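You operate a simulated robot arm through the tools that you are given. There is no shell and no other tool. Be economical: measure what you need, move in short steps, check, and stop when the job is done.

The job below is to be done with a simulated robot arm. You get a single attempt, and the scene is never put back.

Task
Take the rag on the top of the low cupboard and put it away on the top of the supply stand. Take the short block from the side lane of the roller track and put it on the top of the slat bench. Open the wide drawer, put the wide block on the side lane of the roller track away in the inside of the wide drawer and shut the drawer again. Put the lot block that says "Lot 92" from the end of the roller track on the top of the low pallet and the lot block that says "Lot 95" on the top of the track plate. Close the end drawer. Take the label block from the top of the green table and put it on the panel there. Fetch the narrow brush and set it on the top of the track plate. Take the slim block and leave it in the tray c25 floor. Put the mallet from the top of the counter bench on the low shelf of the store rack. Do these in any order.

The check looks at the end state, three seconds after you hand in, the way a careful person would. Anything else that was tipped, shoved, dropped, spilled or broken makes it a failure.

Robot
A 7-joint arm with a two-finger parallel gripper on a trunk, on a base that drives. Base frame: it is fixed to the floor where the robot stands at the start and does not move with it; the origin is under the middle of the robot, x ahead of it, y to its left, z up; the surface under the hand at the start is at about z = 720. Readings come in mm, rad, newtons and seconds.
With the tool pointing down near the work surface it reaches from about 180 to 680 mm from the robot's upright axis, wherever it stands. Its first joint turns from -2.897 to 2.897 rad. Places, roughly: end drawer [-5500, 2000, 700]; inside of the wide drawer [-1800, 3500, 600]; label block [-5750, 1500, 750]; lot block [-7500, 4000, 750]; low shelf of the store rack [-7700, 10000, 600]; mallet (19x9x6 cm) [-4900, 10000, 800]; narrow brush (5x3x7 cm) [-5800, 1300, 800]; panel [-5500, 1000, 750]; rag (9x6x3 cm) [500, 0, 700]; short block (8x4x4 cm) [-7700, 3600, 700]; slim block (7x4x2 cm) [-5100, 9600, 800]; top of the low pallet [-7500, 4800, 300]; top of the slat bench [-8100, 7600, 700]; top of the supply stand [-2000, 5100, 700]; top of the track plate [-7400, 3500, 700]; tray C25 floor (24x15 cm) [-5460, 7680, 620]; wide block (9x4x3 cm) [-7800, 3500, 700]; wide drawer [-1800, 3500, 700]. Payload 3.43 kg.
The tool frame sits at the grasp point between the pads (the TCP): z along the fingers, y along the line on which they close. The tips reach 30 mm beyond it. Largest opening 94 mm; finger width 28, thickness 10; the body of the gripper, 50 by 96 mm, starts 55 mm behind the TCP.
Orientation is that of the tool frame in the base frame, as [roll, pitch, yaw] about the fixed x, y, z axes, in that order (R = Rz(yaw) Ry(pitch) Rx(roll)). With the fingers straight down and closing along the base's y, the tool's x points along the base's -x, its y along +y and its z along -z.

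Tools
- The arm moves only by the tool servo_tool. Its argument "targets" is a list of rows, each an object (a shift or turn left out is 0, a gripper value left out holds the last) with "delta_rot": the turn, a rotation vector about the tool's x, y, z in degrees, a list of three; "dp": the shift along the tool's x, y, z in mm, a list of three; "jaw": the gripper command, from -1 (shut) to 1 (fully open), values between in proportion. In form: [{"delta_rot": [wx, wy, wz], "dp": [dx, dy, dz], "jaw": jaw}, ...]. A call has 1 to 20 rows; each row shifts and turns the commanded pose from where the row before left it, along the tool's axes as they then stand. Rows are played at 5 a second. More than 50 mm and 0.15 rad between two rows, or a gripper value outside its range, and nothing of the call is played. Where a pose cannot be reached the arm comes as near as it can. A force on the tool above 40 N (or 10 N above the force at the start of the call, whichever is more), or a blocked arm, ends the call early, and 0.2 s more pass. Each finger travels about 108 mm/s and halts on what it meets, pressing with about 25 N; the grip force reading is that of the motor and also rises with nothing between the fingers. The clock runs only during rows and for 0.2 s after the last one: add rows that do not move to give the fingers time. The reply holds the time, the measured pose of the TCP, the force on the tool along the base axes, the opening and the grip force, in the units named above and with some noise, with the torque about the TCP (base axes, N m) and any sound that the robot's microphone picked up.
- Cameras (640 x 400 px; columns grow to the right, rows downward): "scene" is now at [402.5, -54.2, 1041.2]; the picture's right is [-0.00, -0.17, -0.99], its down [-0.36, -0.92, 0.16] and it looks along [-0.93, 0.36, -0.06] (base axes); focal length 214 px, centre (320, 200). "wrist" rides on the gripper at [76, 14, -102] in the tool frame; the picture's right is [-0.18, 0.98, 0.00], its down [-0.75, -0.14, -0.64] and it looks along [-0.63, -0.12, 0.77] (tool axes); focal length 243 px, centre (320, 200). There is no depth. A picture from a camera that has moved, and an enlarged one, comes with that camera's place and axes in the base frame and with its lens. The place of the scene camera against the robot may be out by one fixed shift of up to 25 mm in any direction.
- capture(camera): a new picture of that camera. No time passes.
- lift_body(by): slides the trunk up (or, below 0, down) by that many mm; the arm and the scene camera ride with it, the base frame stays. It gives what a move gives, with no picture.
- roll_base(legs): drives the robot by 1 to 6 legs, each [ahead, left, turn to the left] in mm, mm and rad, along the robot's own axes; the way and the turn of a leg run together, so that a leg with both is an arc; at most 1500 mm and 3.142 rad a leg. The arm and the cameras ride along, it lands a little off, and it stops where it bumps. It gives what a move gives.
- aim_head(pan, tilt): turns the head with the scene camera to pan (to the left, within 1.396 rad either way) and tilt (down, from -0.506 to 1.204), counted from straight ahead of the robot. It gives what a move gives.
- close_up(camera, box): a new picture of the part [left, top, right, bottom] of that camera's present view, enlarged. No time passes.
- hand_in(): hands the job in; it is judged then, once.

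Go step by step. Nothing tells you exact positions but the pictures and the camera data: compare them with the known pose of the tool, close in by small moves and look again before you grip or let go. The budget is 535 turns and 318 pictures, counting those below and the enlarged ones. Unless the task says otherwise, let go and move clear before handing in, and close with one line.

The tools are called after "Call:" as a command line: name --argument value ..., lists and objects as JSON in quotes. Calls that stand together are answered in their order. servo_tool: Moves the arm, as the interface text tells. Its arguments: {"type":"object","properties":{"targets":{"type":"array","items":{"type":"object","properties":{"delta_rot":{"type":"array","items":{"type":"number"}},"dp":{"type":"array","items":{"type":"number"}},"jaw":{"type":"number"}}}}},"required":["targets"]} The other tools are called the same way: lift_body (by) slides the trunk up or down; roll_base (legs) drives the base; aim_head (pan, tilt) turns the head that bears the scene camera; capture (camera) takes a picture; close_up (camera, box) takes an enlarged picture of a part of a camera's view; hand_in () hands the job in.

At the start:

```text
time_s: 0.0
position: [387.6, -95.3, 926.3]
ee_rot: [3.141, 0.0, -3.141]
contact_force: [-0.1, 0.3, -0.6]
moment: [0.0, 0.0, 0.01]
gripper_width: 94.5
gripper_force: 0.0
trunk travel left (down, up): [-225.0, 365.0]
robot x, y, heading: [1.1, -2.9, -0.002]
head pan, tilt: [1.4, 1.201]
```

scene: 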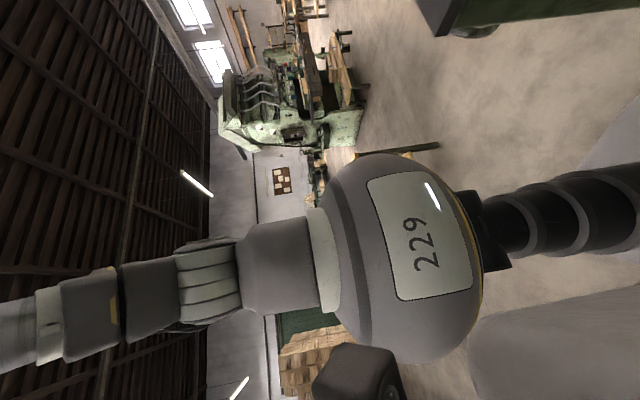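
wrist: 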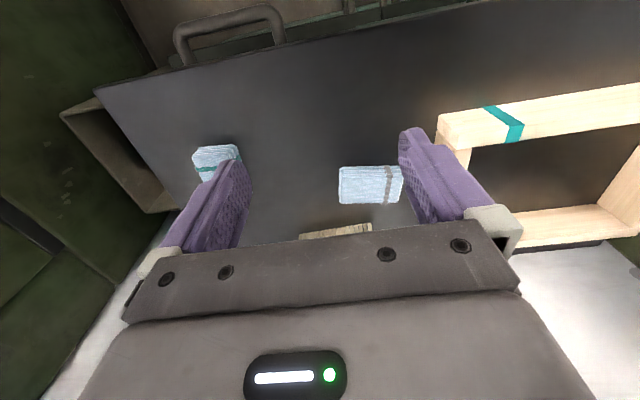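

I see two cloth-like items on a dark top under the gripper. I'll point the head forward and down to see the cupboard.

Call:
aim_head --pan 0 --tilt 0.9

Call:
capture --camera "scene"

Call:
close_up --camera "wrist" --box '[160, 80, 480, 280]'

```text
time_s: 1.5
position: [386.8, -96.0, 927.0]
ee_rot: [3.141, 0.001, -3.141]
contact_force: [1.2, 0.1, -0.4]
moment: [0.0, 0.0, -0.01]
gripper_width: 94.1
gripper_force: 0.0
trunk travel left (down, up): [-225.0, 365.0]
robot x, y, heading: [-0.9, -2.6, -0.003]
head pan, tilt: [0.0, 0.901]
```

```text
315 pictures are left
camera scene: at [422.2, -109.2, 975.3], right [0.0, -1.0, 0.0], down [-0.62, 0.0, 0.78], along [-0.78, 0.0, -0.62], focal length 214 px, centre (320, 200)
```

scene: 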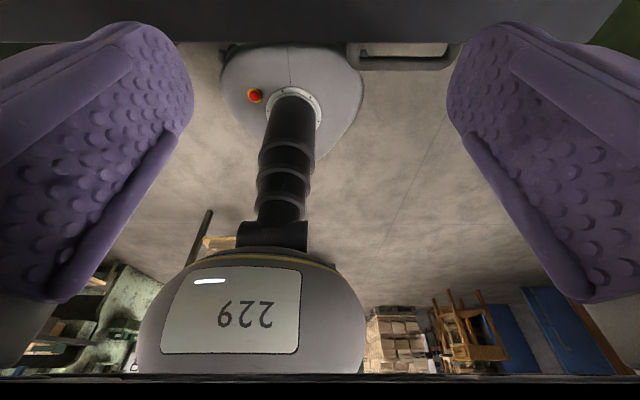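

```text
2.00 times, centred on (320, 180) of wrist
camera zoom: at [310.5, -79.7, 1030.1], right [0.18, 0.98, 0.0], down [0.75, -0.14, 0.64], along [0.63, -0.12, -0.77], focal length 485 px, centre (320, 240)
```

zoom: 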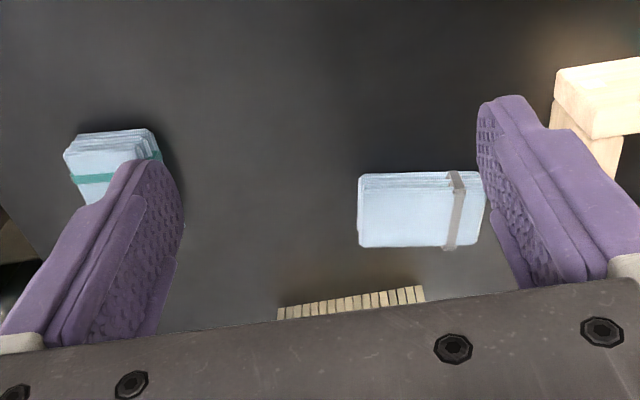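

The scene camera appears to look back at the robot from near the gripper. I'll try another head angle to learn how it behaves.

Call:
aim_head --pan 0 --tilt -0.5

Call:
capture --camera "scene"

```text
time_s: 3.1
position: [388.8, -94.4, 925.5]
ee_rot: [3.141, 0.0, 3.141]
contact_force: [-1.0, -0.6, 0.1]
moment: [0.02, 0.0, 0.01]
gripper_width: 94.1
gripper_force: 0.1
trunk travel left (down, up): [-225.0, 365.0]
robot x, y, heading: [1.7, 2.2, 0.0]
head pan, tilt: [0.0, -0.499]
```

```text
313 pictures are left
camera scene: at [542.2, -109.2, 983.6], right [0.0, -1.0, 0.0], down [-0.88, 0.0, -0.48], along [0.48, 0.0, -0.88], focal length 214 px, centre (320, 200)
```

scene: 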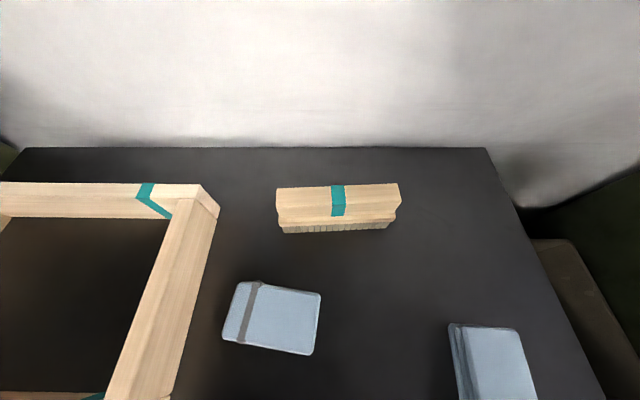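

Two rags are visible (grey band, teal band), along with a brush and a frame. I'll look at the cupboard top more fully.

Call:
aim_head --pan 0 --tilt -0.1

Call:
capture --camera "scene"

Call:
aim_head --pan -0.5 --tilt 0.0

Call:
capture --camera "scene"

```text
time_s: 3.9
position: [386.5, -95.8, 926.1]
ee_rot: [-3.142, 0.0, 3.141]
contact_force: [0.0, -0.3, 0.5]
moment: [0.0, 0.01, 0.01]
gripper_width: 94.0
gripper_force: 0.0
trunk travel left (down, up): [-225.0, 365.0]
robot x, y, heading: [-2.3, 0.3, 0.0]
head pan, tilt: [0.0, -0.099]
```

```text
312 pictures are left
camera scene: at [511.1, -109.2, 963.7], right [0.0, -1.0, 0.0], down [-0.99, 0.0, -0.1], along [0.1, 0.0, -0.99], focal length 214 px, centre (320, 200)
```

scene: 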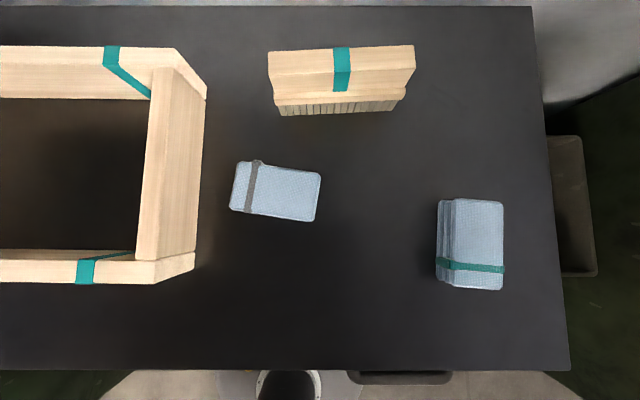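

```text
time_s: 4.9
position: [388.1, -94.4, 926.8]
ee_rot: [3.141, 0.0, 3.141]
contact_force: [-0.3, 0.2, 0.6]
moment: [0.01, 0.0, 0.02]
gripper_width: 94.1
gripper_force: 0.1
trunk travel left (down, up): [-225.0, 365.0]
robot x, y, heading: [-0.8, -1.2, -0.004]
head pan, tilt: [-0.499, 0.0]
```

```text
311 pictures are left
camera scene: at [502.3, -152.2, 971.7], right [0.0, -0.88, 0.48], down [-1.0, 0.0, 0.0], along [0.0, -0.48, -0.88], focal length 214 px, centre (320, 200)
```

scene: 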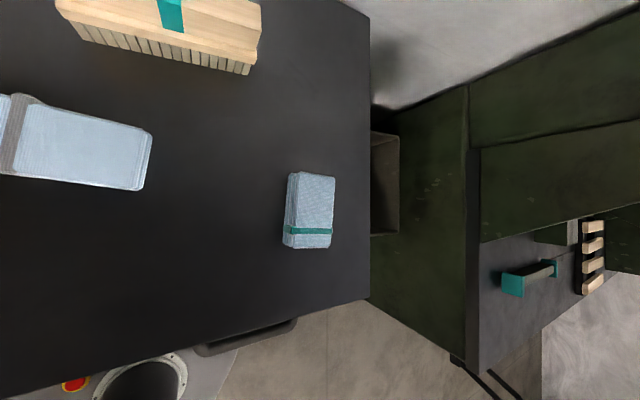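

I'll move the arm a little to see whether the scene camera rides with it.

Call:
servo_tool --targets '[{"dp": [0, 0, -50]}, {"dp": [0, 0, -50]}, {"dp": [0, 0, -50]}]'

Call:
aim_head --pan 0 --tilt 0

Call:
capture --camera "scene"

Call:
capture --camera "wrist"

```text
time_s: 5.7
position: [386.4, -95.3, 1076.5]
ee_rot: [-3.141, 0.0, 3.142]
contact_force: [-0.5, -0.2, 1.3]
moment: [0.02, -0.02, 0.02]
gripper_width: 93.9
gripper_force: 0.0
trunk travel left (down, up): [-225.0, 365.0]
robot x, y, heading: [-0.9, -0.4, 0.0]
head pan, tilt: [-0.499, 0.0]
```

```text
time_s: 6.6
position: [387.2, -94.8, 1077.9]
ee_rot: [3.141, 0.001, 3.14]
contact_force: [0.1, 0.5, 0.6]
moment: [0.02, 0.0, 0.02]
gripper_width: 94.1
gripper_force: 0.2
trunk travel left (down, up): [-225.0, 365.0]
robot x, y, heading: [1.5, -2.4, 0.001]
head pan, tilt: [0.0, 0.0]
```

```text
310 pictures are left
camera scene: at [502.0, -108.9, 1111.3], right [0.0, -1.0, 0.0], down [-1.0, 0.0, 0.0], along [0.0, 0.0, -1.0], focal length 214 px, centre (320, 200)
```

scene: 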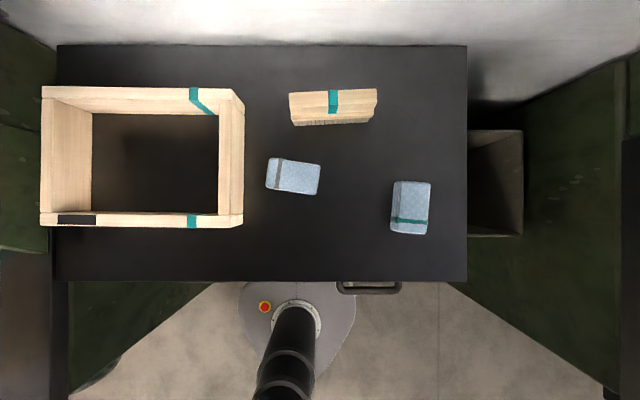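

```text
309 pictures are left
camera wrist: at [310.3, -79.2, 1180.7], right [0.18, 0.98, 0.0], down [0.75, -0.14, 0.64], along [0.63, -0.12, -0.77], focal length 243 px, centre (320, 200)
```

wrist: 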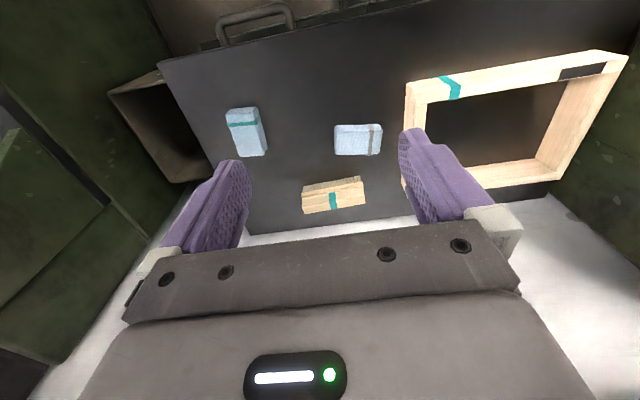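

Both cameras ride on the arm. I'll enlarge the frame's label and the rags.

Call:
close_up --camera "scene" --box '[40, 200, 140, 262]'

Call:
close_up --camera "scene" --box '[250, 80, 450, 250]'

```text
6.40 times, centred on (90, 231) of scene
camera zoom: at [502.0, -108.9, 1111.3], right [0.0, -1.0, 0.0], down [-1.0, 0.0, 0.0], along [0.0, 0.0, -1.0], focal length 1373 px, centre (1792, 2)
```

zoom: 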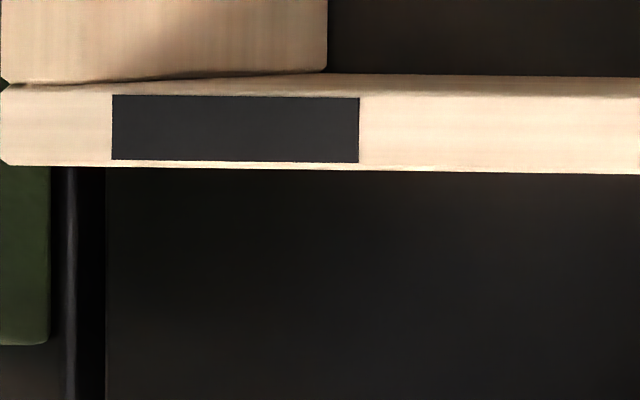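

```text
2.35 times, centred on (350, 165) of scene
camera zoom: at [502.0, -108.9, 1111.3], right [0.0, -1.0, 0.0], down [-1.0, 0.0, 0.0], along [0.0, 0.0, -1.0], focal length 505 px, centre (249, 282)
```

zoom: 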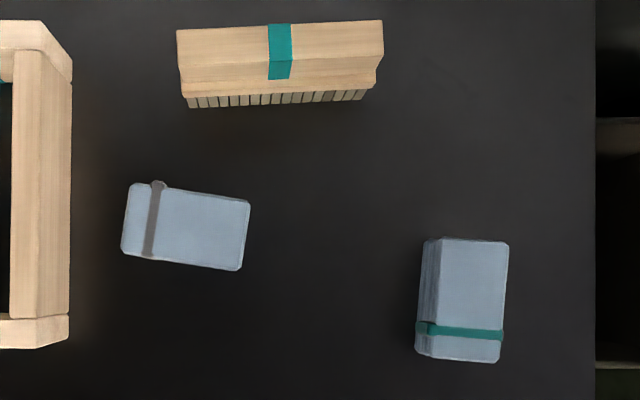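

I'll pitch the tool up so the head camera can look out around the room for a map.

Call:
servo_tool --targets '[{"delta_rot": [0, -8, 0]}, {"delta_rot": [0, -8, 0]}, {"delta_rot": [0, -8, 0]}, {"delta_rot": [0, -8, 0]}, {"delta_rot": [0, -8, 0]}, {"delta_rot": [0, -8, 0]}, {"delta_rot": [0, -8, 0]}]'

Call:
aim_head --pan 1.39 --tilt -0.3

Call:
capture --camera "scene"

```text
time_s: 8.2
position: [444.9, -122.0, 1078.5]
ee_rot: [3.138, 0.979, -3.141]
contact_force: [-0.5, -0.4, 1.0]
moment: [0.02, -0.02, 0.0]
gripper_width: 93.9
gripper_force: 0.1
out of reach, approached as far as the arm can: row 4, 5, 6, 7
trunk travel left (down, up): [-225.0, 365.0]
robot x, y, heading: [-3.4, -1.1, -0.003]
head pan, tilt: [0.0, 0.0]
```

```text
time_s: 9.7
position: [445.2, -120.4, 1078.7]
ee_rot: [-3.141, 0.977, -3.141]
contact_force: [-0.5, 0.0, 0.0]
moment: [0.03, -0.01, 0.0]
gripper_width: 94.0
gripper_force: 0.0
trunk travel left (down, up): [-225.0, 365.0]
robot x, y, heading: [-1.7, -1.4, -0.005]
head pan, tilt: [1.389, -0.3]
```

```text
306 pictures are left
camera scene: at [429.7, -58.0, 1250.0], right [0.81, -0.18, -0.55], down [-0.49, 0.29, -0.82], along [0.31, 0.94, 0.15], focal length 214 px, centre (320, 200)
```

scene: 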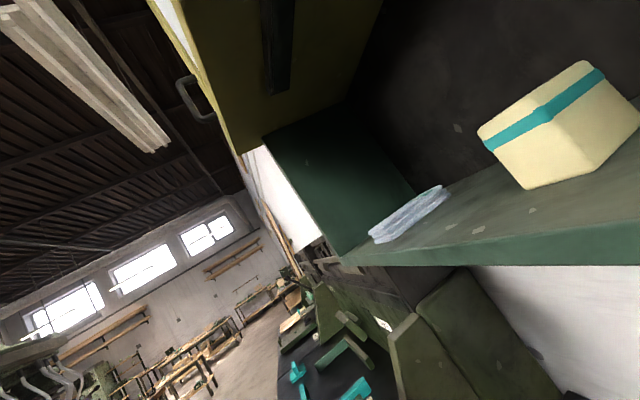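

There is a wall shelf overhead nearby. I'll back away from the cupboard and turn around to scout.

Call:
roll_base --legs '[[-700, 0, 0], [0, 0, 1.57]]'

Call:
aim_head --pan 0 --tilt -0.4

Call:
capture --camera "scene"

Call:
aim_head --pan 1.0 --tilt -0.1

Call:
capture --camera "scene"

```text
time_s: 17.4
position: [-587.1, 445.5, 1078.6]
ee_rot: [-3.141, 0.976, -1.566]
contact_force: [0.7, -0.3, -0.4]
moment: [-0.01, -0.02, -0.02]
gripper_width: 93.9
gripper_force: 0.1
trunk travel left (down, up): [-225.0, 365.0]
robot x, y, heading: [-703.9, -1.7, 1.574]
head pan, tilt: [1.389, -0.3]
```

```text
time_s: 18.9
position: [-586.7, 445.2, 1079.1]
ee_rot: [-3.14, 0.977, -1.566]
contact_force: [0.4, -0.3, 0.1]
moment: [-0.02, 0.01, 0.0]
gripper_width: 94.0
gripper_force: 0.0
trunk travel left (down, up): [-225.0, 365.0]
robot x, y, heading: [-708.2, 2.5, 1.579]
head pan, tilt: [0.0, -0.4]
```

```text
305 pictures are left
camera scene: at [-582.3, 464.4, 1223.2], right [1.0, 0.01, 0.0], down [0.0, -0.19, -0.98], along [-0.01, 0.98, -0.19], focal length 214 px, centre (320, 200)
```

scene: 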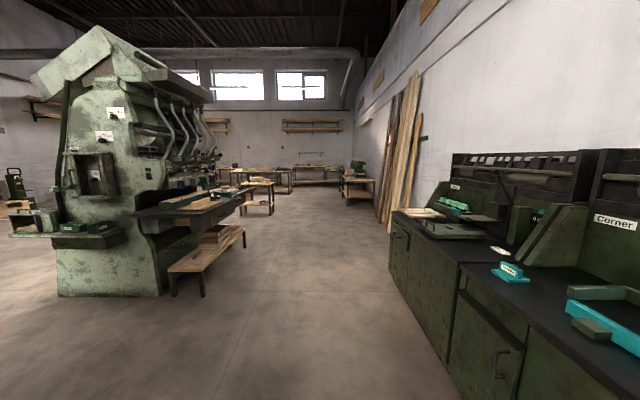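

```text
time_s: 20.2
position: [-586.1, 445.4, 1078.1]
ee_rot: [-3.142, 0.979, -1.565]
contact_force: [-0.2, -0.6, 0.0]
moment: [0.03, 0.02, 0.02]
gripper_width: 94.1
gripper_force: 0.2
trunk travel left (down, up): [-225.0, 365.0]
robot x, y, heading: [-709.9, 2.0, 1.576]
head pan, tilt: [1.0, -0.099]
```

```text
304 pictures are left
camera scene: at [-655.3, 428.8, 1217.8], right [0.54, 0.7, -0.47], down [-0.08, -0.51, -0.85], along [-0.84, 0.5, -0.22], focal length 214 px, centre (320, 200)
```

scene: 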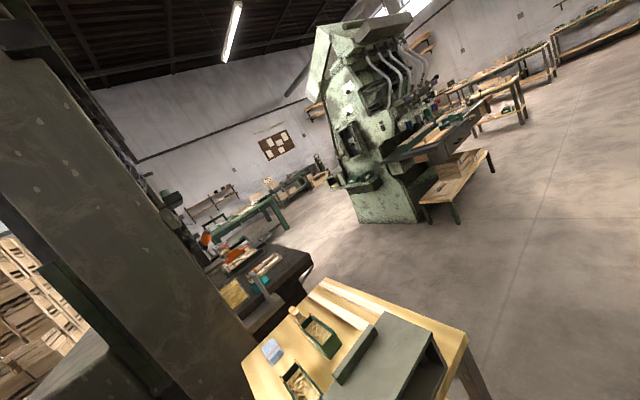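

The room is clear along the x≈-700 lane. I'll drive up it to the supply stand and look at what's there first, to learn which rag belongs.

Call:
roll_base --legs '[[1500, 0, 0], [1500, 0, 0], [1500, 0, 0], [400, 0, 0], [0, 0, 1.57]]'

Call:
aim_head --pan 0 --tilt -0.2

Call:
capture --camera "scene"

```text
time_s: 23.8
position: [-668.6, 962.7, 1078.2]
ee_rot: [3.14, 0.978, -1.382]
contact_force: [0.3, -0.5, -0.7]
moment: [0.02, 0.02, 0.01]
gripper_width: 93.7
gripper_force: 0.0
trunk travel left (down, up): [-225.0, 365.0]
robot x, y, heading: [-703.2, 509.0, 1.768]
head pan, tilt: [1.0, -0.099]
stopped in leg 1: the robot was blocked; the commanded pose is now the measured one
```

```text
time_s: 25.1
position: [-668.6, 964.5, 1079.1]
ee_rot: [-3.14, 0.978, -1.379]
contact_force: [0.3, 0.6, 0.7]
moment: [0.0, 0.02, 0.01]
gripper_width: 93.9
gripper_force: 0.0
trunk travel left (down, up): [-225.0, 365.0]
robot x, y, heading: [-701.5, 506.8, 1.764]
head pan, tilt: [0.0, -0.201]
```

```text
303 pictures are left
camera scene: at [-670.3, 982.7, 1204.8], right [0.98, 0.19, 0.0], down [0.07, -0.38, -0.92], along [-0.18, 0.91, -0.38], focal length 214 px, centre (320, 200)
```

scene: 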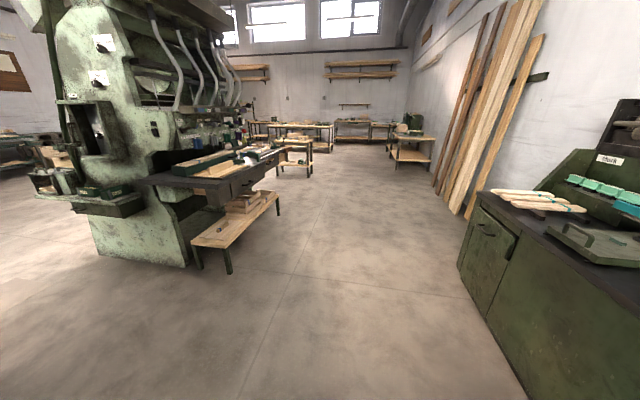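

I bumped something, probably the table on the left. Looking that way.

Call:
aim_head --pan 1.39 --tilt 0.3

Call:
capture --camera "scene"

Call:
aim_head --pan -1.0 --tilt 0.5

Call:
capture --camera "scene"

```text
time_s: 26.6
position: [-669.4, 965.7, 1078.5]
ee_rot: [3.141, 0.977, -1.378]
contact_force: [0.3, -0.4, -0.4]
moment: [0.0, 0.04, 0.02]
gripper_width: 94.0
gripper_force: 0.1
trunk travel left (down, up): [-225.0, 365.0]
robot x, y, heading: [-703.0, 503.6, 1.763]
head pan, tilt: [1.389, 0.3]
```

```text
302 pictures are left
camera scene: at [-745.2, 886.5, 1204.5], right [0.02, 0.83, -0.55], down [0.4, -0.51, -0.76], along [-0.92, -0.2, -0.34], focal length 214 px, centre (320, 200)
```

scene: 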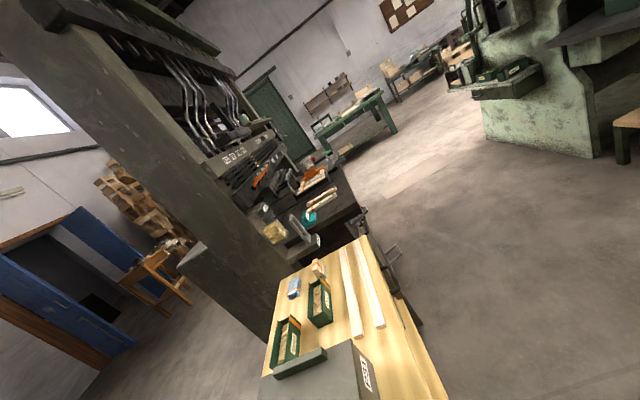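

```text
time_s: 28.8
position: [-668.7, 964.6, 1077.6]
ee_rot: [-3.14, 0.978, -1.379]
contact_force: [0.0, 0.2, 0.7]
moment: [-0.01, -0.01, -0.03]
gripper_width: 93.9
gripper_force: 0.0
trunk travel left (down, up): [-225.0, 365.0]
robot x, y, heading: [-706.9, 508.1, 1.759]
head pan, tilt: [-1.0, 0.499]
```

```text
301 pictures are left
camera scene: at [-583.0, 934.7, 1171.2], right [0.66, -0.58, 0.47], down [-0.26, -0.77, -0.58], along [0.7, 0.26, -0.66], focal length 214 px, centre (320, 200)
```

scene: 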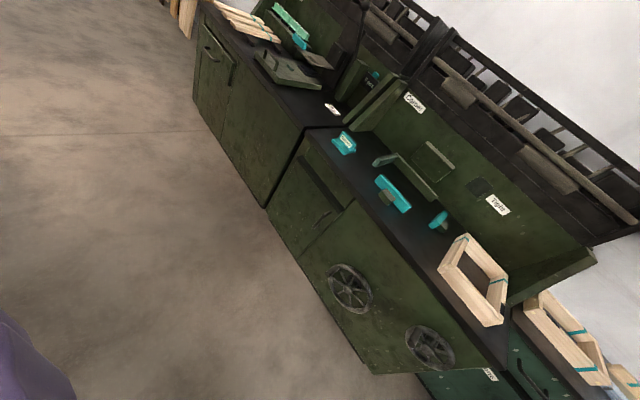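

The left table edge is at about x=-940. I'll sidestep to the right, straighten, and go on.

Call:
roll_base --legs '[[0, -230, 0], [0, 0, -0.19], [1500, 0, 0], [1500, 0, 0], [1450, 0, 0], [0, 0, 1.57]]'

Call:
aim_head --pan 0 --tilt -0.2

Call:
capture --camera "scene"

```text
time_s: 56.0
position: [-907.7, 5131.0, 1078.7]
ee_rot: [3.14, 0.975, -0.001]
contact_force: [0.6, 0.3, -0.1]
moment: [-0.01, 0.04, 0.01]
gripper_width: 94.1
gripper_force: 0.1
trunk travel left (down, up): [-225.0, 365.0]
robot x, y, heading: [-465.4, 5009.4, 3.143]
head pan, tilt: [-1.0, 0.499]
```

```text
time_s: 57.2
position: [-906.9, 5132.1, 1078.7]
ee_rot: [-3.141, 0.978, 0.0]
contact_force: [-0.1, 0.3, 0.2]
moment: [0.04, -0.01, 0.0]
gripper_width: 94.1
gripper_force: 0.1
trunk travel left (down, up): [-225.0, 365.0]
robot x, y, heading: [-462.8, 5011.3, 3.139]
head pan, tilt: [0.0, -0.201]
```

```text
300 pictures are left
camera scene: at [-934.8, 5117.8, 1204.8], right [0.0, 1.0, 0.0], down [0.38, 0.0, -0.92], along [-0.92, 0.0, -0.38], focal length 214 px, centre (320, 200)
```

scene: 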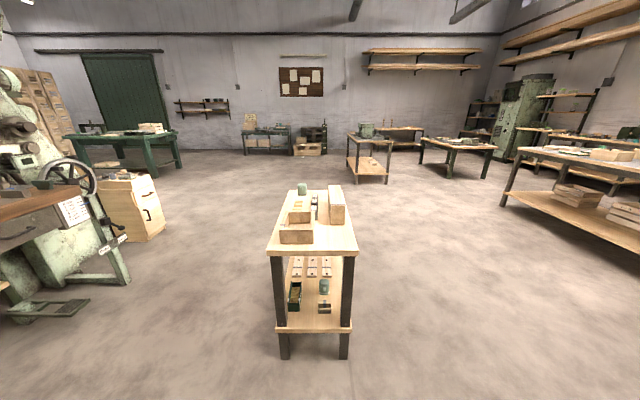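

Supply stand is right ahead. I'll enlarge it and the drawer at left.

Call:
close_up --camera "scene" --box '[250, 170, 370, 250]'

Call:
close_up --camera "scene" --box '[0, 150, 160, 250]'

Call:
close_up --camera "scene" --box '[170, 60, 330, 160]'

```text
5.00 times, centred on (310, 210) of scene
camera zoom: at [-934.8, 5117.8, 1204.8], right [0.0, 1.0, 0.0], down [0.38, 0.0, -0.92], along [-0.92, 0.0, -0.38], focal length 1072 px, centre (370, 150)
```

zoom: 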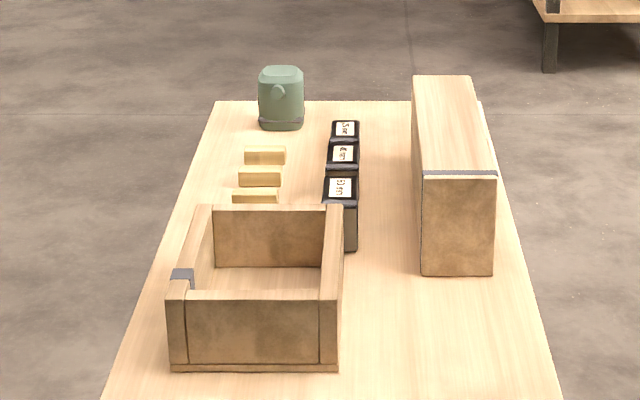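

```text
4.00 times, centred on (80, 200) of scene
camera zoom: at [-934.8, 5117.8, 1204.8], right [0.0, 1.0, 0.0], down [0.38, 0.0, -0.92], along [-0.92, 0.0, -0.38], focal length 858 px, centre (1280, 200)
```

zoom: 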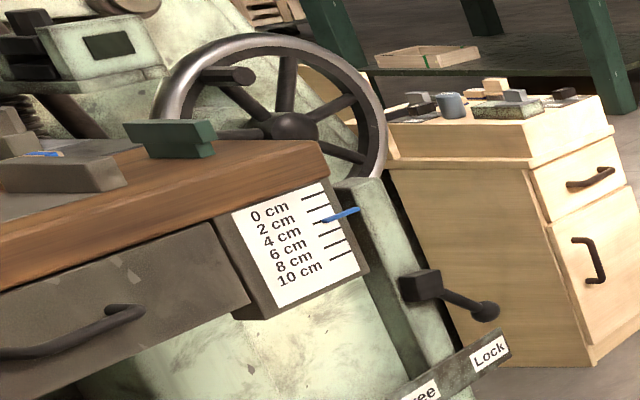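

```text
4.00 times, centred on (250, 110) of scene
camera zoom: at [-934.8, 5117.8, 1204.8], right [0.0, 1.0, 0.0], down [0.38, 0.0, -0.92], along [-0.92, 0.0, -0.38], focal length 858 px, centre (600, 560)
```

zoom: 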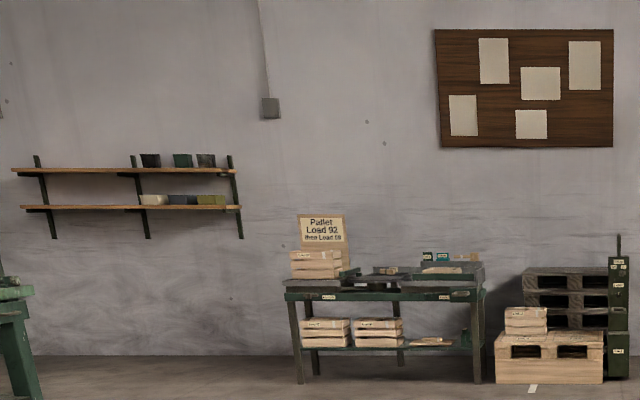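

The stand's own things carry grey bands and the cupboard's carry teal bands, so the grey-banded rag is the one to put away here. I'll drive back for it.

Call:
roll_base --legs '[[0, 0, 1.57], [1500, 0, 0], [1500, 0, 0], [1500, 0, 0], [500, 0, 0], [0, -240, 0]]'

Call:
roll_base --legs '[[0, 0, 1.57]]'

```text
time_s: 86.4
position: [-874.5, -427.8, 1078.6]
ee_rot: [-3.141, 0.978, 1.569]
contact_force: [-0.5, -0.4, 0.7]
moment: [-0.01, -0.01, 0.02]
gripper_width: 94.1
gripper_force: 0.0
trunk travel left (down, up): [-225.0, 365.0]
robot x, y, heading: [-753.0, 16.8, -1.57]
head pan, tilt: [0.0, -0.201]
```

```text
time_s: 90.6
position: [-310.7, -111.4, 1077.1]
ee_rot: [3.14, 0.977, 3.128]
contact_force: [-0.2, -0.2, -0.4]
moment: [0.0, 0.03, 0.03]
gripper_width: 94.2
gripper_force: 0.0
trunk travel left (down, up): [-225.0, 365.0]
robot x, y, heading: [-750.9, 15.6, -0.012]
head pan, tilt: [0.0, -0.201]
```

Call:
roll_base --legs '[[750, 0, 0.012]]'

Call:
servo_tool --targets '[{"delta_rot": [0, 8, 0]}, {"delta_rot": [0, 8, 0]}, {"delta_rot": [0, 8, 0]}, {"delta_rot": [0, 8, 0]}, {"delta_rot": [0, 8, 0]}, {"delta_rot": [0, 8, 0]}, {"delta_rot": [0, 8, 0]}]'

Call:
aim_head --pan 0 --tilt 0

Call:
capture --camera "scene"

```text
time_s: 94.7
position: [443.0, -114.9, 1079.4]
ee_rot: [-3.141, 0.978, 3.135]
contact_force: [0.3, -0.5, -0.6]
moment: [-0.01, -0.02, 0.0]
gripper_width: 94.0
gripper_force: 0.0
trunk travel left (down, up): [-225.0, 365.0]
robot x, y, heading: [-4.2, 5.2, -0.005]
head pan, tilt: [0.0, -0.201]
```

```text
time_s: 95.7
position: [432.4, -116.2, 1083.1]
ee_rot: [-3.134, 0.462, 3.136]
contact_force: [-47.4, 5.2, 27.0]
moment: [-0.41, -8.06, 0.86]
gripper_width: 93.9
gripper_force: 0.1
trunk travel left (down, up): [-225.0, 365.0]
robot x, y, heading: [-0.6, 4.2, -0.012]
head pan, tilt: [0.0, -0.201]
stopped in row 4: the force on the tool passed its limit at 53 N (the readings are from after the stop); the commanded pose is now the measured one
```

```text
time_s: 96.4
position: [442.3, -117.8, 1078.8]
ee_rot: [-3.141, 0.454, 3.134]
contact_force: [0.6, -0.1, -0.4]
moment: [-0.02, -0.05, 0.05]
gripper_width: 94.1
gripper_force: 0.0
trunk travel left (down, up): [-225.0, 365.0]
robot x, y, heading: [1.5, 7.5, -0.008]
head pan, tilt: [0.0, 0.0]
```

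```text
296 pictures are left
camera scene: at [528.1, -131.2, 1157.4], right [-0.01, -1.0, 0.0], down [-0.9, 0.01, -0.44], along [0.44, 0.0, -0.9], focal length 214 px, centre (320, 200)
```

scene: 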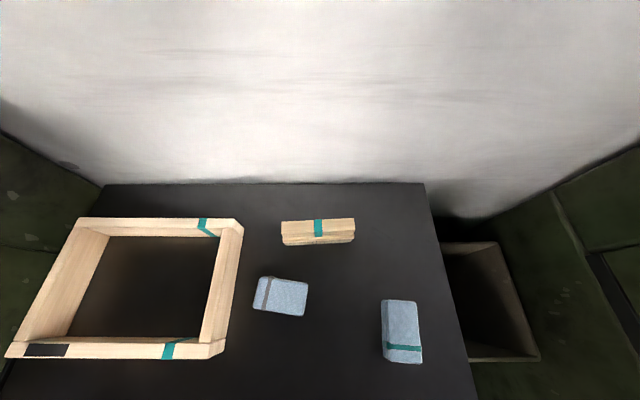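

The gripper touched the overhead shelf because I was further in than before. I'll lower and retreat a bit before straightening the tool.

Call:
servo_tool --targets '[{"dp": [20, 0, 40]}, {"dp": [20, 0, 40]}, {"dp": [40, 0, -20]}, {"dp": [20, 0, 40]}, {"delta_rot": [0, 8, 0]}, {"delta_rot": [0, 8, 0]}, {"delta_rot": [0, 8, 0]}, {"delta_rot": [0, 2, 0]}]'

Call:
capture --camera "scene"

Call:
capture --camera "wrist"

```text
time_s: 98.2
position: [394.6, -117.3, 945.1]
ee_rot: [-3.136, -0.002, 3.133]
contact_force: [0.4, -0.2, -0.9]
moment: [0.03, 0.01, -0.04]
gripper_width: 94.0
gripper_force: 0.1
trunk travel left (down, up): [-225.0, 365.0]
robot x, y, heading: [-1.9, 5.0, -0.011]
head pan, tilt: [0.0, 0.0]
```

```text
295 pictures are left
camera scene: at [510.5, -131.9, 979.4], right [-0.01, -1.0, 0.0], down [-1.0, 0.01, 0.0], along [0.0, 0.0, -1.0], focal length 214 px, centre (320, 200)
```

scene: 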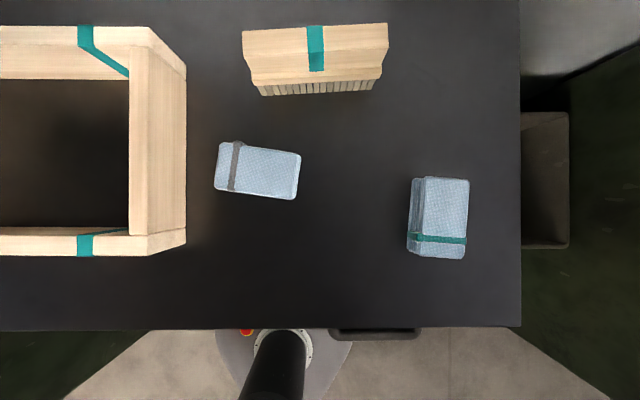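

```text
294 pictures are left
camera wrist: at [319.0, -100.6, 1049.1], right [0.19, 0.98, 0.0], down [0.75, -0.15, 0.64], along [0.63, -0.13, -0.77], focal length 243 px, centre (320, 200)
```

wrist: 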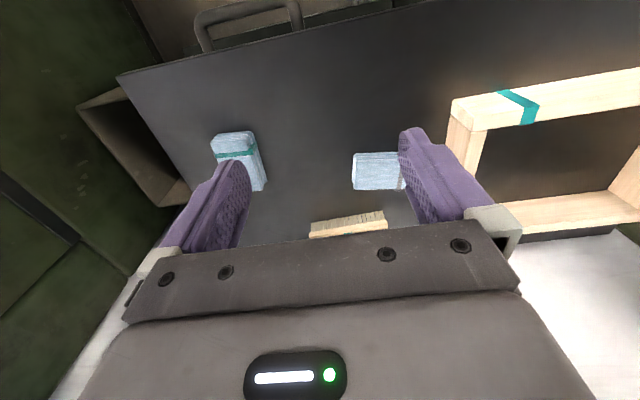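

The grey rag is near (540,-60), short side nearly along x. I'll move over it and turn the tool about 98°.

Call:
servo_tool --targets '[{"dp": [-37, 14, 0]}, {"dp": [-36, 14, 0]}, {"dp": [-36, 14, 0]}, {"dp": [-36, 14, 0]}, {"delta_rot": [0, 0, 8.2]}, {"delta_rot": [0, 0, 8.2]}, {"delta_rot": [0, 0, 8.2]}, {"delta_rot": [0, 0, 8.2]}, {"delta_rot": [0, 0, 8.2]}, {"delta_rot": [0, 0, 8.2]}, {"delta_rot": [0, 0, 8.2]}, {"delta_rot": [0, 0, 8.2]}, {"delta_rot": [0, 0, 8.2]}, {"delta_rot": [0, 0, 8.2]}, {"delta_rot": [0, 0, 8.2]}, {"delta_rot": [0, 0, 7.8]}]'

Call:
capture --camera "wrist"

Call:
capture --camera "scene"

```text
time_s: 101.8
position: [510.7, -52.1, 929.8]
ee_rot: [-3.099, 0.041, 1.401]
contact_force: [-0.8, -0.1, 0.1]
moment: [0.0, -0.05, 0.03]
gripper_width: 94.1
gripper_force: 0.2
trunk travel left (down, up): [-225.0, 365.0]
robot x, y, heading: [-11.0, 3.2, -0.005]
head pan, tilt: [0.0, 0.0]
stopped in row 16: the arm was blocked; the commanded pose is now the measured one
```

```text
293 pictures are left
camera wrist: at [542.0, 26.6, 1029.8], right [0.94, -0.35, -0.03], down [-0.24, -0.7, 0.68], along [-0.26, -0.63, -0.73], focal length 243 px, centre (320, 200)
```

wrist: 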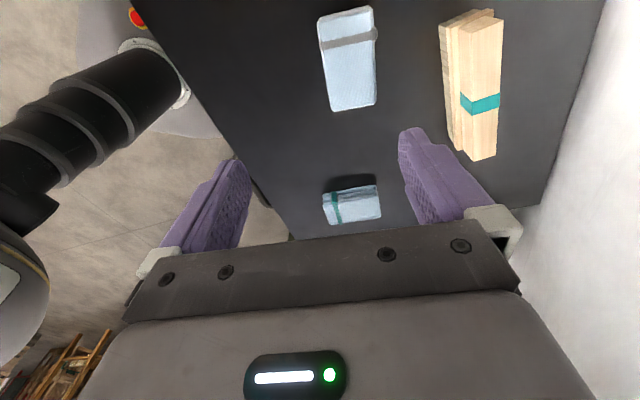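

```text
292 pictures are left
camera scene: at [498.9, -171.7, 969.1], right [-0.98, 0.17, 0.04], down [0.17, 0.98, -0.04], along [-0.05, -0.03, -1.0], focal length 214 px, centre (320, 200)
```

scene: 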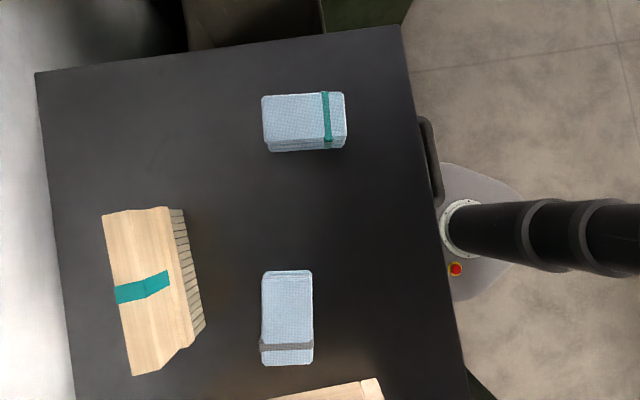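

Arm was blocked near the end of the turn (shelf above, I think), but the yaw is already right. I'll correct the small tilt, descend and shift over the rag.

Call:
servo_tool --targets '[{"dp": [0, 0, 45]}, {"dp": [0, 0, 45], "delta_rot": [-2.5, 2.2, 0]}, {"dp": [2, 15, 20]}, {"dp": [2, 16, 0]}]'

Call:
capture --camera "wrist"

```text
time_s: 102.8
position: [560.2, -40.3, 815.4]
ee_rot: [3.138, 0.003, 1.418]
contact_force: [0.0, -0.2, 0.4]
moment: [-0.03, 0.02, -0.01]
gripper_width: 94.0
gripper_force: 0.1
trunk travel left (down, up): [-225.0, 365.0]
robot x, y, heading: [-14.4, 6.7, -0.005]
head pan, tilt: [0.0, 0.0]
```

```text
291 pictures are left
camera wrist: at [583.9, 33.9, 919.7], right [0.94, -0.33, 0.0], down [-0.26, -0.72, 0.64], along [-0.21, -0.61, -0.77], focal length 243 px, centre (320, 200)
```

wrist: 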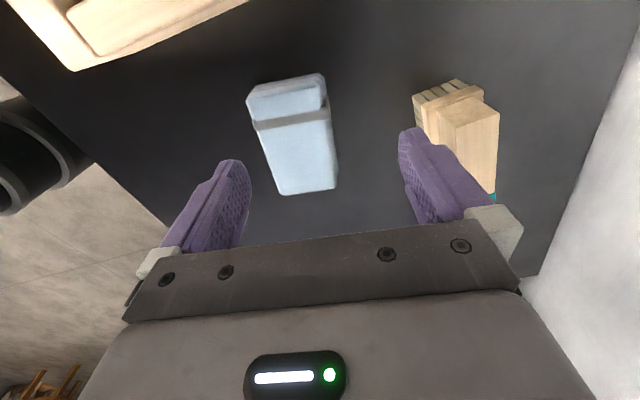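

Call:
servo_tool --targets '[{"dp": [-11, -20.6, 0]}, {"dp": [0, 0, 40]}, {"dp": [0, 0, 0]}]'

Call:
capture --camera "wrist"

```text
time_s: 103.6
position: [536.6, -46.5, 776.3]
ee_rot: [3.138, 0.003, 1.417]
contact_force: [0.5, -0.3, -0.5]
moment: [0.03, -0.01, -0.03]
gripper_width: 94.1
gripper_force: 0.0
trunk travel left (down, up): [-225.0, 365.0]
robot x, y, heading: [-9.2, 6.8, -0.001]
head pan, tilt: [0.0, 0.0]
```

```text
290 pictures are left
camera wrist: at [561.7, 27.1, 879.7], right [0.94, -0.33, 0.0], down [-0.26, -0.72, 0.64], along [-0.21, -0.61, -0.77], focal length 243 px, centre (320, 200)
```

wrist: 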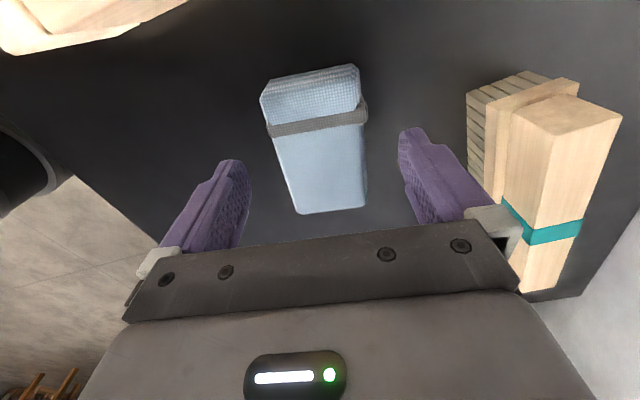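

The rag sits centred between the fingers. Descending carefully.

Call:
servo_tool --targets '[{"dp": [0, 0, 20]}, {"dp": [0, 0, 15]}, {"dp": [0, 0, 5]}]'

Call:
capture --camera "wrist"

```text
time_s: 104.2
position: [538.1, -47.7, 749.7]
ee_rot: [3.139, -0.001, 1.418]
contact_force: [-9.4, 1.1, 18.2]
moment: [0.38, 1.2, -0.01]
gripper_width: 94.0
gripper_force: 0.0
trunk travel left (down, up): [-225.0, 365.0]
robot x, y, heading: [-12.2, 11.1, -0.002]
head pan, tilt: [0.0, 0.0]
stopped in row 2: the force on the tool passed its limit at 57 N (the readings are from after the stop); the commanded pose is now the measured one
```

```text
289 pictures are left
camera wrist: at [561.7, 26.4, 853.8], right [0.94, -0.33, 0.0], down [-0.26, -0.72, 0.64], along [-0.21, -0.61, -0.77], focal length 243 px, centre (320, 200)
```

wrist: 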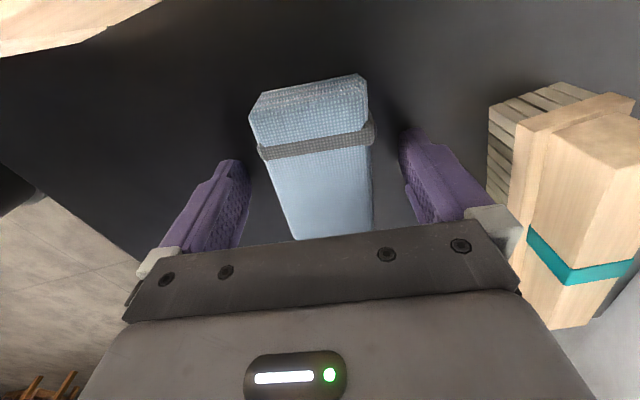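

Tips touched the surface at z≈720, as stated. I'll raise 3 mm, and close on the rag.

Call:
servo_tool --targets '[{"dp": [0, 0, -3]}, {"jaw": -1}, {}, {}, {}, {}]'

Call:
capture --camera "wrist"

```text
time_s: 105.6
position: [539.3, -47.8, 751.1]
ee_rot: [3.138, 0.001, 1.418]
contact_force: [-0.6, 0.8, -1.0]
moment: [0.02, 0.0, -0.03]
gripper_width: 59.6
gripper_force: 25.0
trunk travel left (down, up): [-225.0, 365.0]
robot x, y, heading: [-11.2, 6.0, -0.001]
head pan, tilt: [0.0, 0.0]
```

```text
288 pictures are left
camera wrist: at [563.7, 26.5, 855.5], right [0.94, -0.33, 0.0], down [-0.26, -0.72, 0.64], along [-0.21, -0.61, -0.77], focal length 243 px, centre (320, 200)
```

wrist: 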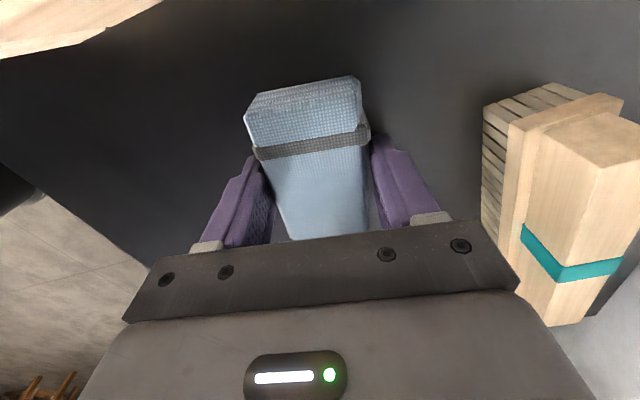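

Rag gripped (59.6 mm). Lift, back away, and drive up the lane to the stand.

Call:
servo_tool --targets '[{"dp": [0, 0, -40]}, {"dp": [0, 0, -40]}, {"dp": [0, 0, -20]}]'

Call:
roll_base --legs '[[-735, 0, 0], [0, 0, 1.571], [0, -290, 0], [1500, 0, 0], [1500, 0, 0], [1500, 0, 0]]'

```text
time_s: 106.4
position: [537.5, -47.0, 850.7]
ee_rot: [3.139, 0.002, 1.418]
contact_force: [0.4, 0.4, 0.9]
moment: [-0.03, 0.0, -0.03]
gripper_width: 0.2
gripper_force: 24.7
trunk travel left (down, up): [-225.0, 365.0]
robot x, y, heading: [-12.2, 7.5, -0.004]
head pan, tilt: [0.0, 0.0]
```

```text
time_s: 136.8
position: [-522.3, 5035.7, 850.5]
ee_rot: [3.137, 0.003, 3.009]
contact_force: [-0.4, -0.4, 0.2]
moment: [-0.01, 0.01, 0.02]
gripper_width: 0.3
gripper_force: 25.1
trunk travel left (down, up): [-225.0, 365.0]
robot x, y, heading: [-569.4, 4485.9, 1.594]
head pan, tilt: [0.0, 0.0]
```

The gripper is now empty: the rag slipped out during the lift, and I should have checked before driving. I'll go back and see where it lies.

Call:
roll_base --legs '[[-1500, 0, 0], [-1500, 0, 0], [-1480, 0, 0], [0, 290, 0], [0, 0, -1.594], [300, 0, 0]]'

Call:
aim_head --pan 0 --tilt -0.3

Call:
capture --camera "wrist"

Call:
capture --camera "scene"

```text
time_s: 165.5
position: [89.7, -76.6, 851.7]
ee_rot: [3.14, 0.001, 1.427]
contact_force: [-0.7, 0.5, -0.3]
moment: [0.01, 0.0, 0.0]
gripper_width: 0.0
gripper_force: 25.3
trunk travel left (down, up): [-225.0, 365.0]
robot x, y, heading: [-463.3, -25.8, 0.004]
head pan, tilt: [0.0, 0.0]
```

```text
time_s: 166.3
position: [89.2, -76.3, 850.3]
ee_rot: [3.137, 0.0, 1.429]
contact_force: [1.2, 0.0, 0.1]
moment: [0.03, 0.0, -0.01]
gripper_width: 0.0
gripper_force: 25.1
trunk travel left (down, up): [-225.0, 365.0]
robot x, y, heading: [-461.2, -23.5, 0.003]
head pan, tilt: [0.0, -0.3]
```

```text
287 pictures are left
camera wrist: at [112.9, -1.6, 955.2], right [0.95, -0.32, 0.0], down [-0.25, -0.72, 0.64], along [-0.2, -0.61, -0.77], focal length 243 px, centre (320, 200)
```

wrist: 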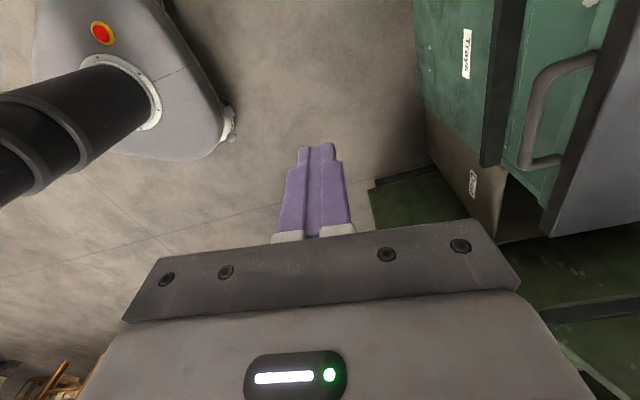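

```text
286 pictures are left
camera scene: at [74.3, -224.4, 897.5], right [-0.99, 0.14, 0.0], down [0.14, 0.95, -0.3], along [-0.04, -0.29, -0.96], focal length 214 px, centre (320, 200)
```

scene: 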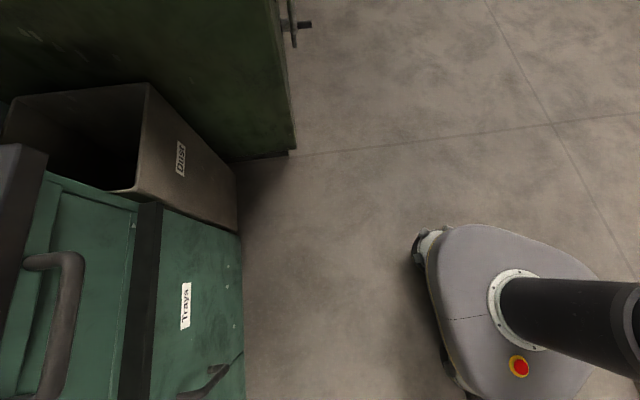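

Call:
roll_base --legs '[[400, 0, 0]]'

Call:
capture --camera "wrist"

Call:
capture --camera "scene"

```text
time_s: 168.8
position: [489.9, -75.4, 851.3]
ee_rot: [3.137, 0.002, 1.425]
contact_force: [0.6, -0.7, -0.2]
moment: [0.0, 0.01, 0.0]
gripper_width: 0.0
gripper_force: 25.2
trunk travel left (down, up): [-225.0, 365.0]
robot x, y, heading: [-63.7, -24.7, 0.005]
head pan, tilt: [0.0, -0.3]
```

```text
285 pictures are left
camera wrist: at [514.0, -0.4, 955.0], right [0.95, -0.33, 0.0], down [-0.25, -0.72, 0.64], along [-0.21, -0.61, -0.77], focal length 243 px, centre (320, 200)
```

wrist: 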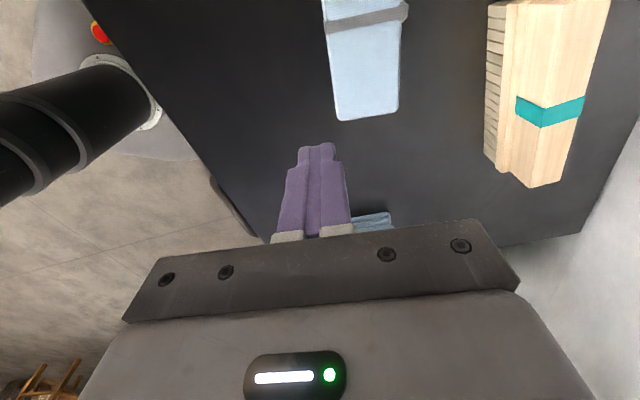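

```text
284 pictures are left
camera scene: at [474.7, -223.1, 897.4], right [-0.99, 0.15, 0.0], down [0.14, 0.94, -0.3], along [-0.04, -0.29, -0.95], focal length 214 px, centre (320, 200)
```

scene: 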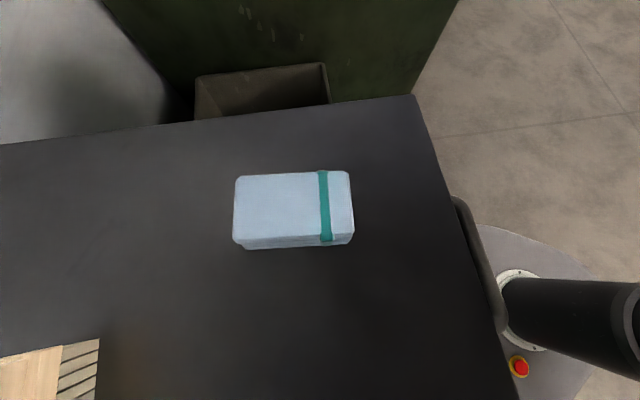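

The rag just slipped back down in place. I'll re-approach with jaws open and grip more carefully this time.

Call:
servo_tool --targets '[{"dp": [36, 0, 0], "jaw": 1}, {"dp": [0, 38, 0]}, {"dp": [0, 0, 35]}, {"dp": [0, 0, 35]}]'

Call:
capture --camera "wrist"

```text
time_s: 169.8
position: [532.5, -44.4, 782.3]
ee_rot: [3.139, 0.002, 1.425]
contact_force: [0.6, 0.4, -0.3]
moment: [-0.02, 0.0, 0.03]
gripper_width: 93.9
gripper_force: 0.0
trunk travel left (down, up): [-225.0, 365.0]
robot x, y, heading: [-57.1, -22.6, 0.007]
head pan, tilt: [0.0, -0.3]
```

```text
283 pictures are left
camera wrist: at [558.0, 30.0, 885.8], right [0.95, -0.33, 0.0], down [-0.25, -0.72, 0.64], along [-0.21, -0.61, -0.77], focal length 243 px, centre (320, 200)
```

wrist: 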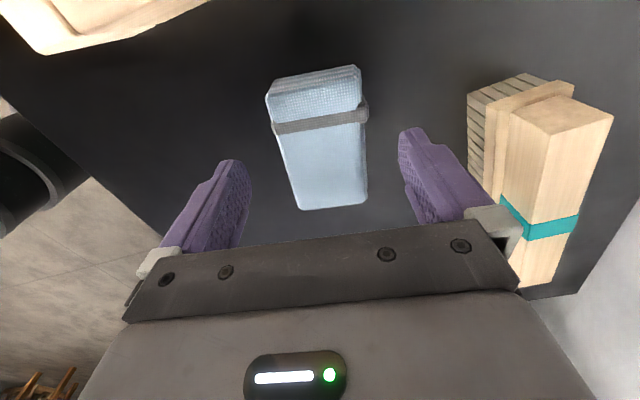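

Call:
servo_tool --targets '[{"dp": [5, 0, 15]}, {"dp": [0, 0, 10]}, {"dp": [0, 0, 5]}, {"dp": [0, 0, 1]}, {"jaw": -1}, {}, {}, {}, {}]'

Call:
servo_tool --targets '[{"dp": [0, 0, -3]}, {"dp": [0, 0, -5]}, {"dp": [0, 0, -6]}]'

```text
time_s: 171.8
position: [532.8, -40.2, 750.4]
ee_rot: [3.14, 0.003, 1.424]
contact_force: [1.4, 1.5, 3.4]
moment: [-0.02, -0.13, 0.02]
gripper_width: 59.5
gripper_force: 24.9
trunk travel left (down, up): [-225.0, 365.0]
robot x, y, heading: [-62.6, -21.9, 0.007]
head pan, tilt: [0.0, -0.3]
```

```text
time_s: 172.6
position: [533.5, -40.7, 764.1]
ee_rot: [3.137, 0.004, 1.424]
contact_force: [-0.2, 0.1, 0.1]
moment: [0.02, 0.01, 0.02]
gripper_width: 59.6
gripper_force: 25.0
trunk travel left (down, up): [-225.0, 365.0]
robot x, y, heading: [-59.0, -23.4, 0.005]
head pan, tilt: [0.0, -0.3]
```

Call:
capture --camera "wrist"

```text
282 pictures are left
camera wrist: at [557.8, 34.5, 868.2], right [0.95, -0.33, 0.0], down [-0.25, -0.72, 0.64], along [-0.21, -0.61, -0.77], focal length 243 px, centre (320, 200)
```

wrist: 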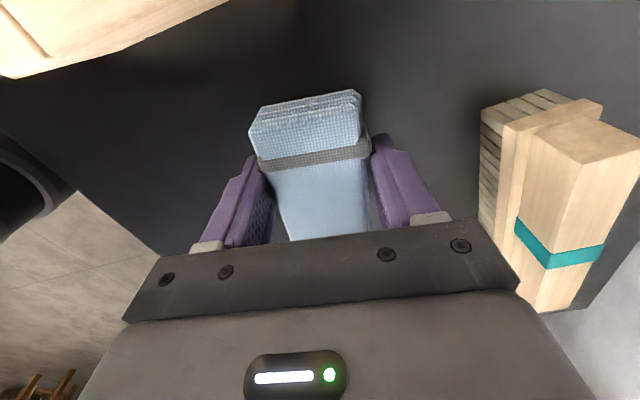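

It seems to be held. Continue lifting slowly.

Call:
servo_tool --targets '[{"dp": [0, 0, -8]}, {"dp": [0, 0, -10]}, {"dp": [0, 0, -10]}, {"dp": [0, 0, -10]}, {"dp": [0, 0, -10]}, {"dp": [0, 0, -10]}]'

Call:
capture --camera "wrist"

```text
time_s: 174.0
position: [533.4, -40.1, 823.1]
ee_rot: [3.136, 0.002, 1.424]
contact_force: [1.0, 0.4, -0.2]
moment: [0.01, -0.04, 0.02]
gripper_width: 59.8
gripper_force: 24.8
trunk travel left (down, up): [-225.0, 365.0]
robot x, y, heading: [-64.3, -24.6, 0.006]
head pan, tilt: [0.0, -0.3]
```

```text
281 pictures are left
camera wrist: at [557.7, 34.8, 926.5], right [0.95, -0.33, 0.0], down [-0.25, -0.72, 0.64], along [-0.21, -0.61, -0.77], focal length 243 px, centre (320, 200)
```

wrist: 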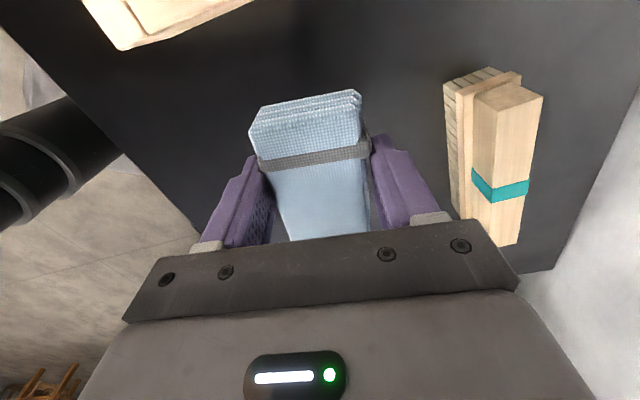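

Held. Back off a little and check the grip before leaving.

Call:
roll_base --legs '[[-100, 0, 0]]'

```text
time_s: 175.1
position: [433.2, -39.3, 822.2]
ee_rot: [3.138, 0.002, 1.424]
contact_force: [0.6, 0.6, -0.4]
moment: [0.02, -0.01, -0.02]
gripper_width: 59.4
gripper_force: 25.2
trunk travel left (down, up): [-225.0, 365.0]
robot x, y, heading: [-157.6, -25.9, 0.009]
head pan, tilt: [0.0, -0.3]
```

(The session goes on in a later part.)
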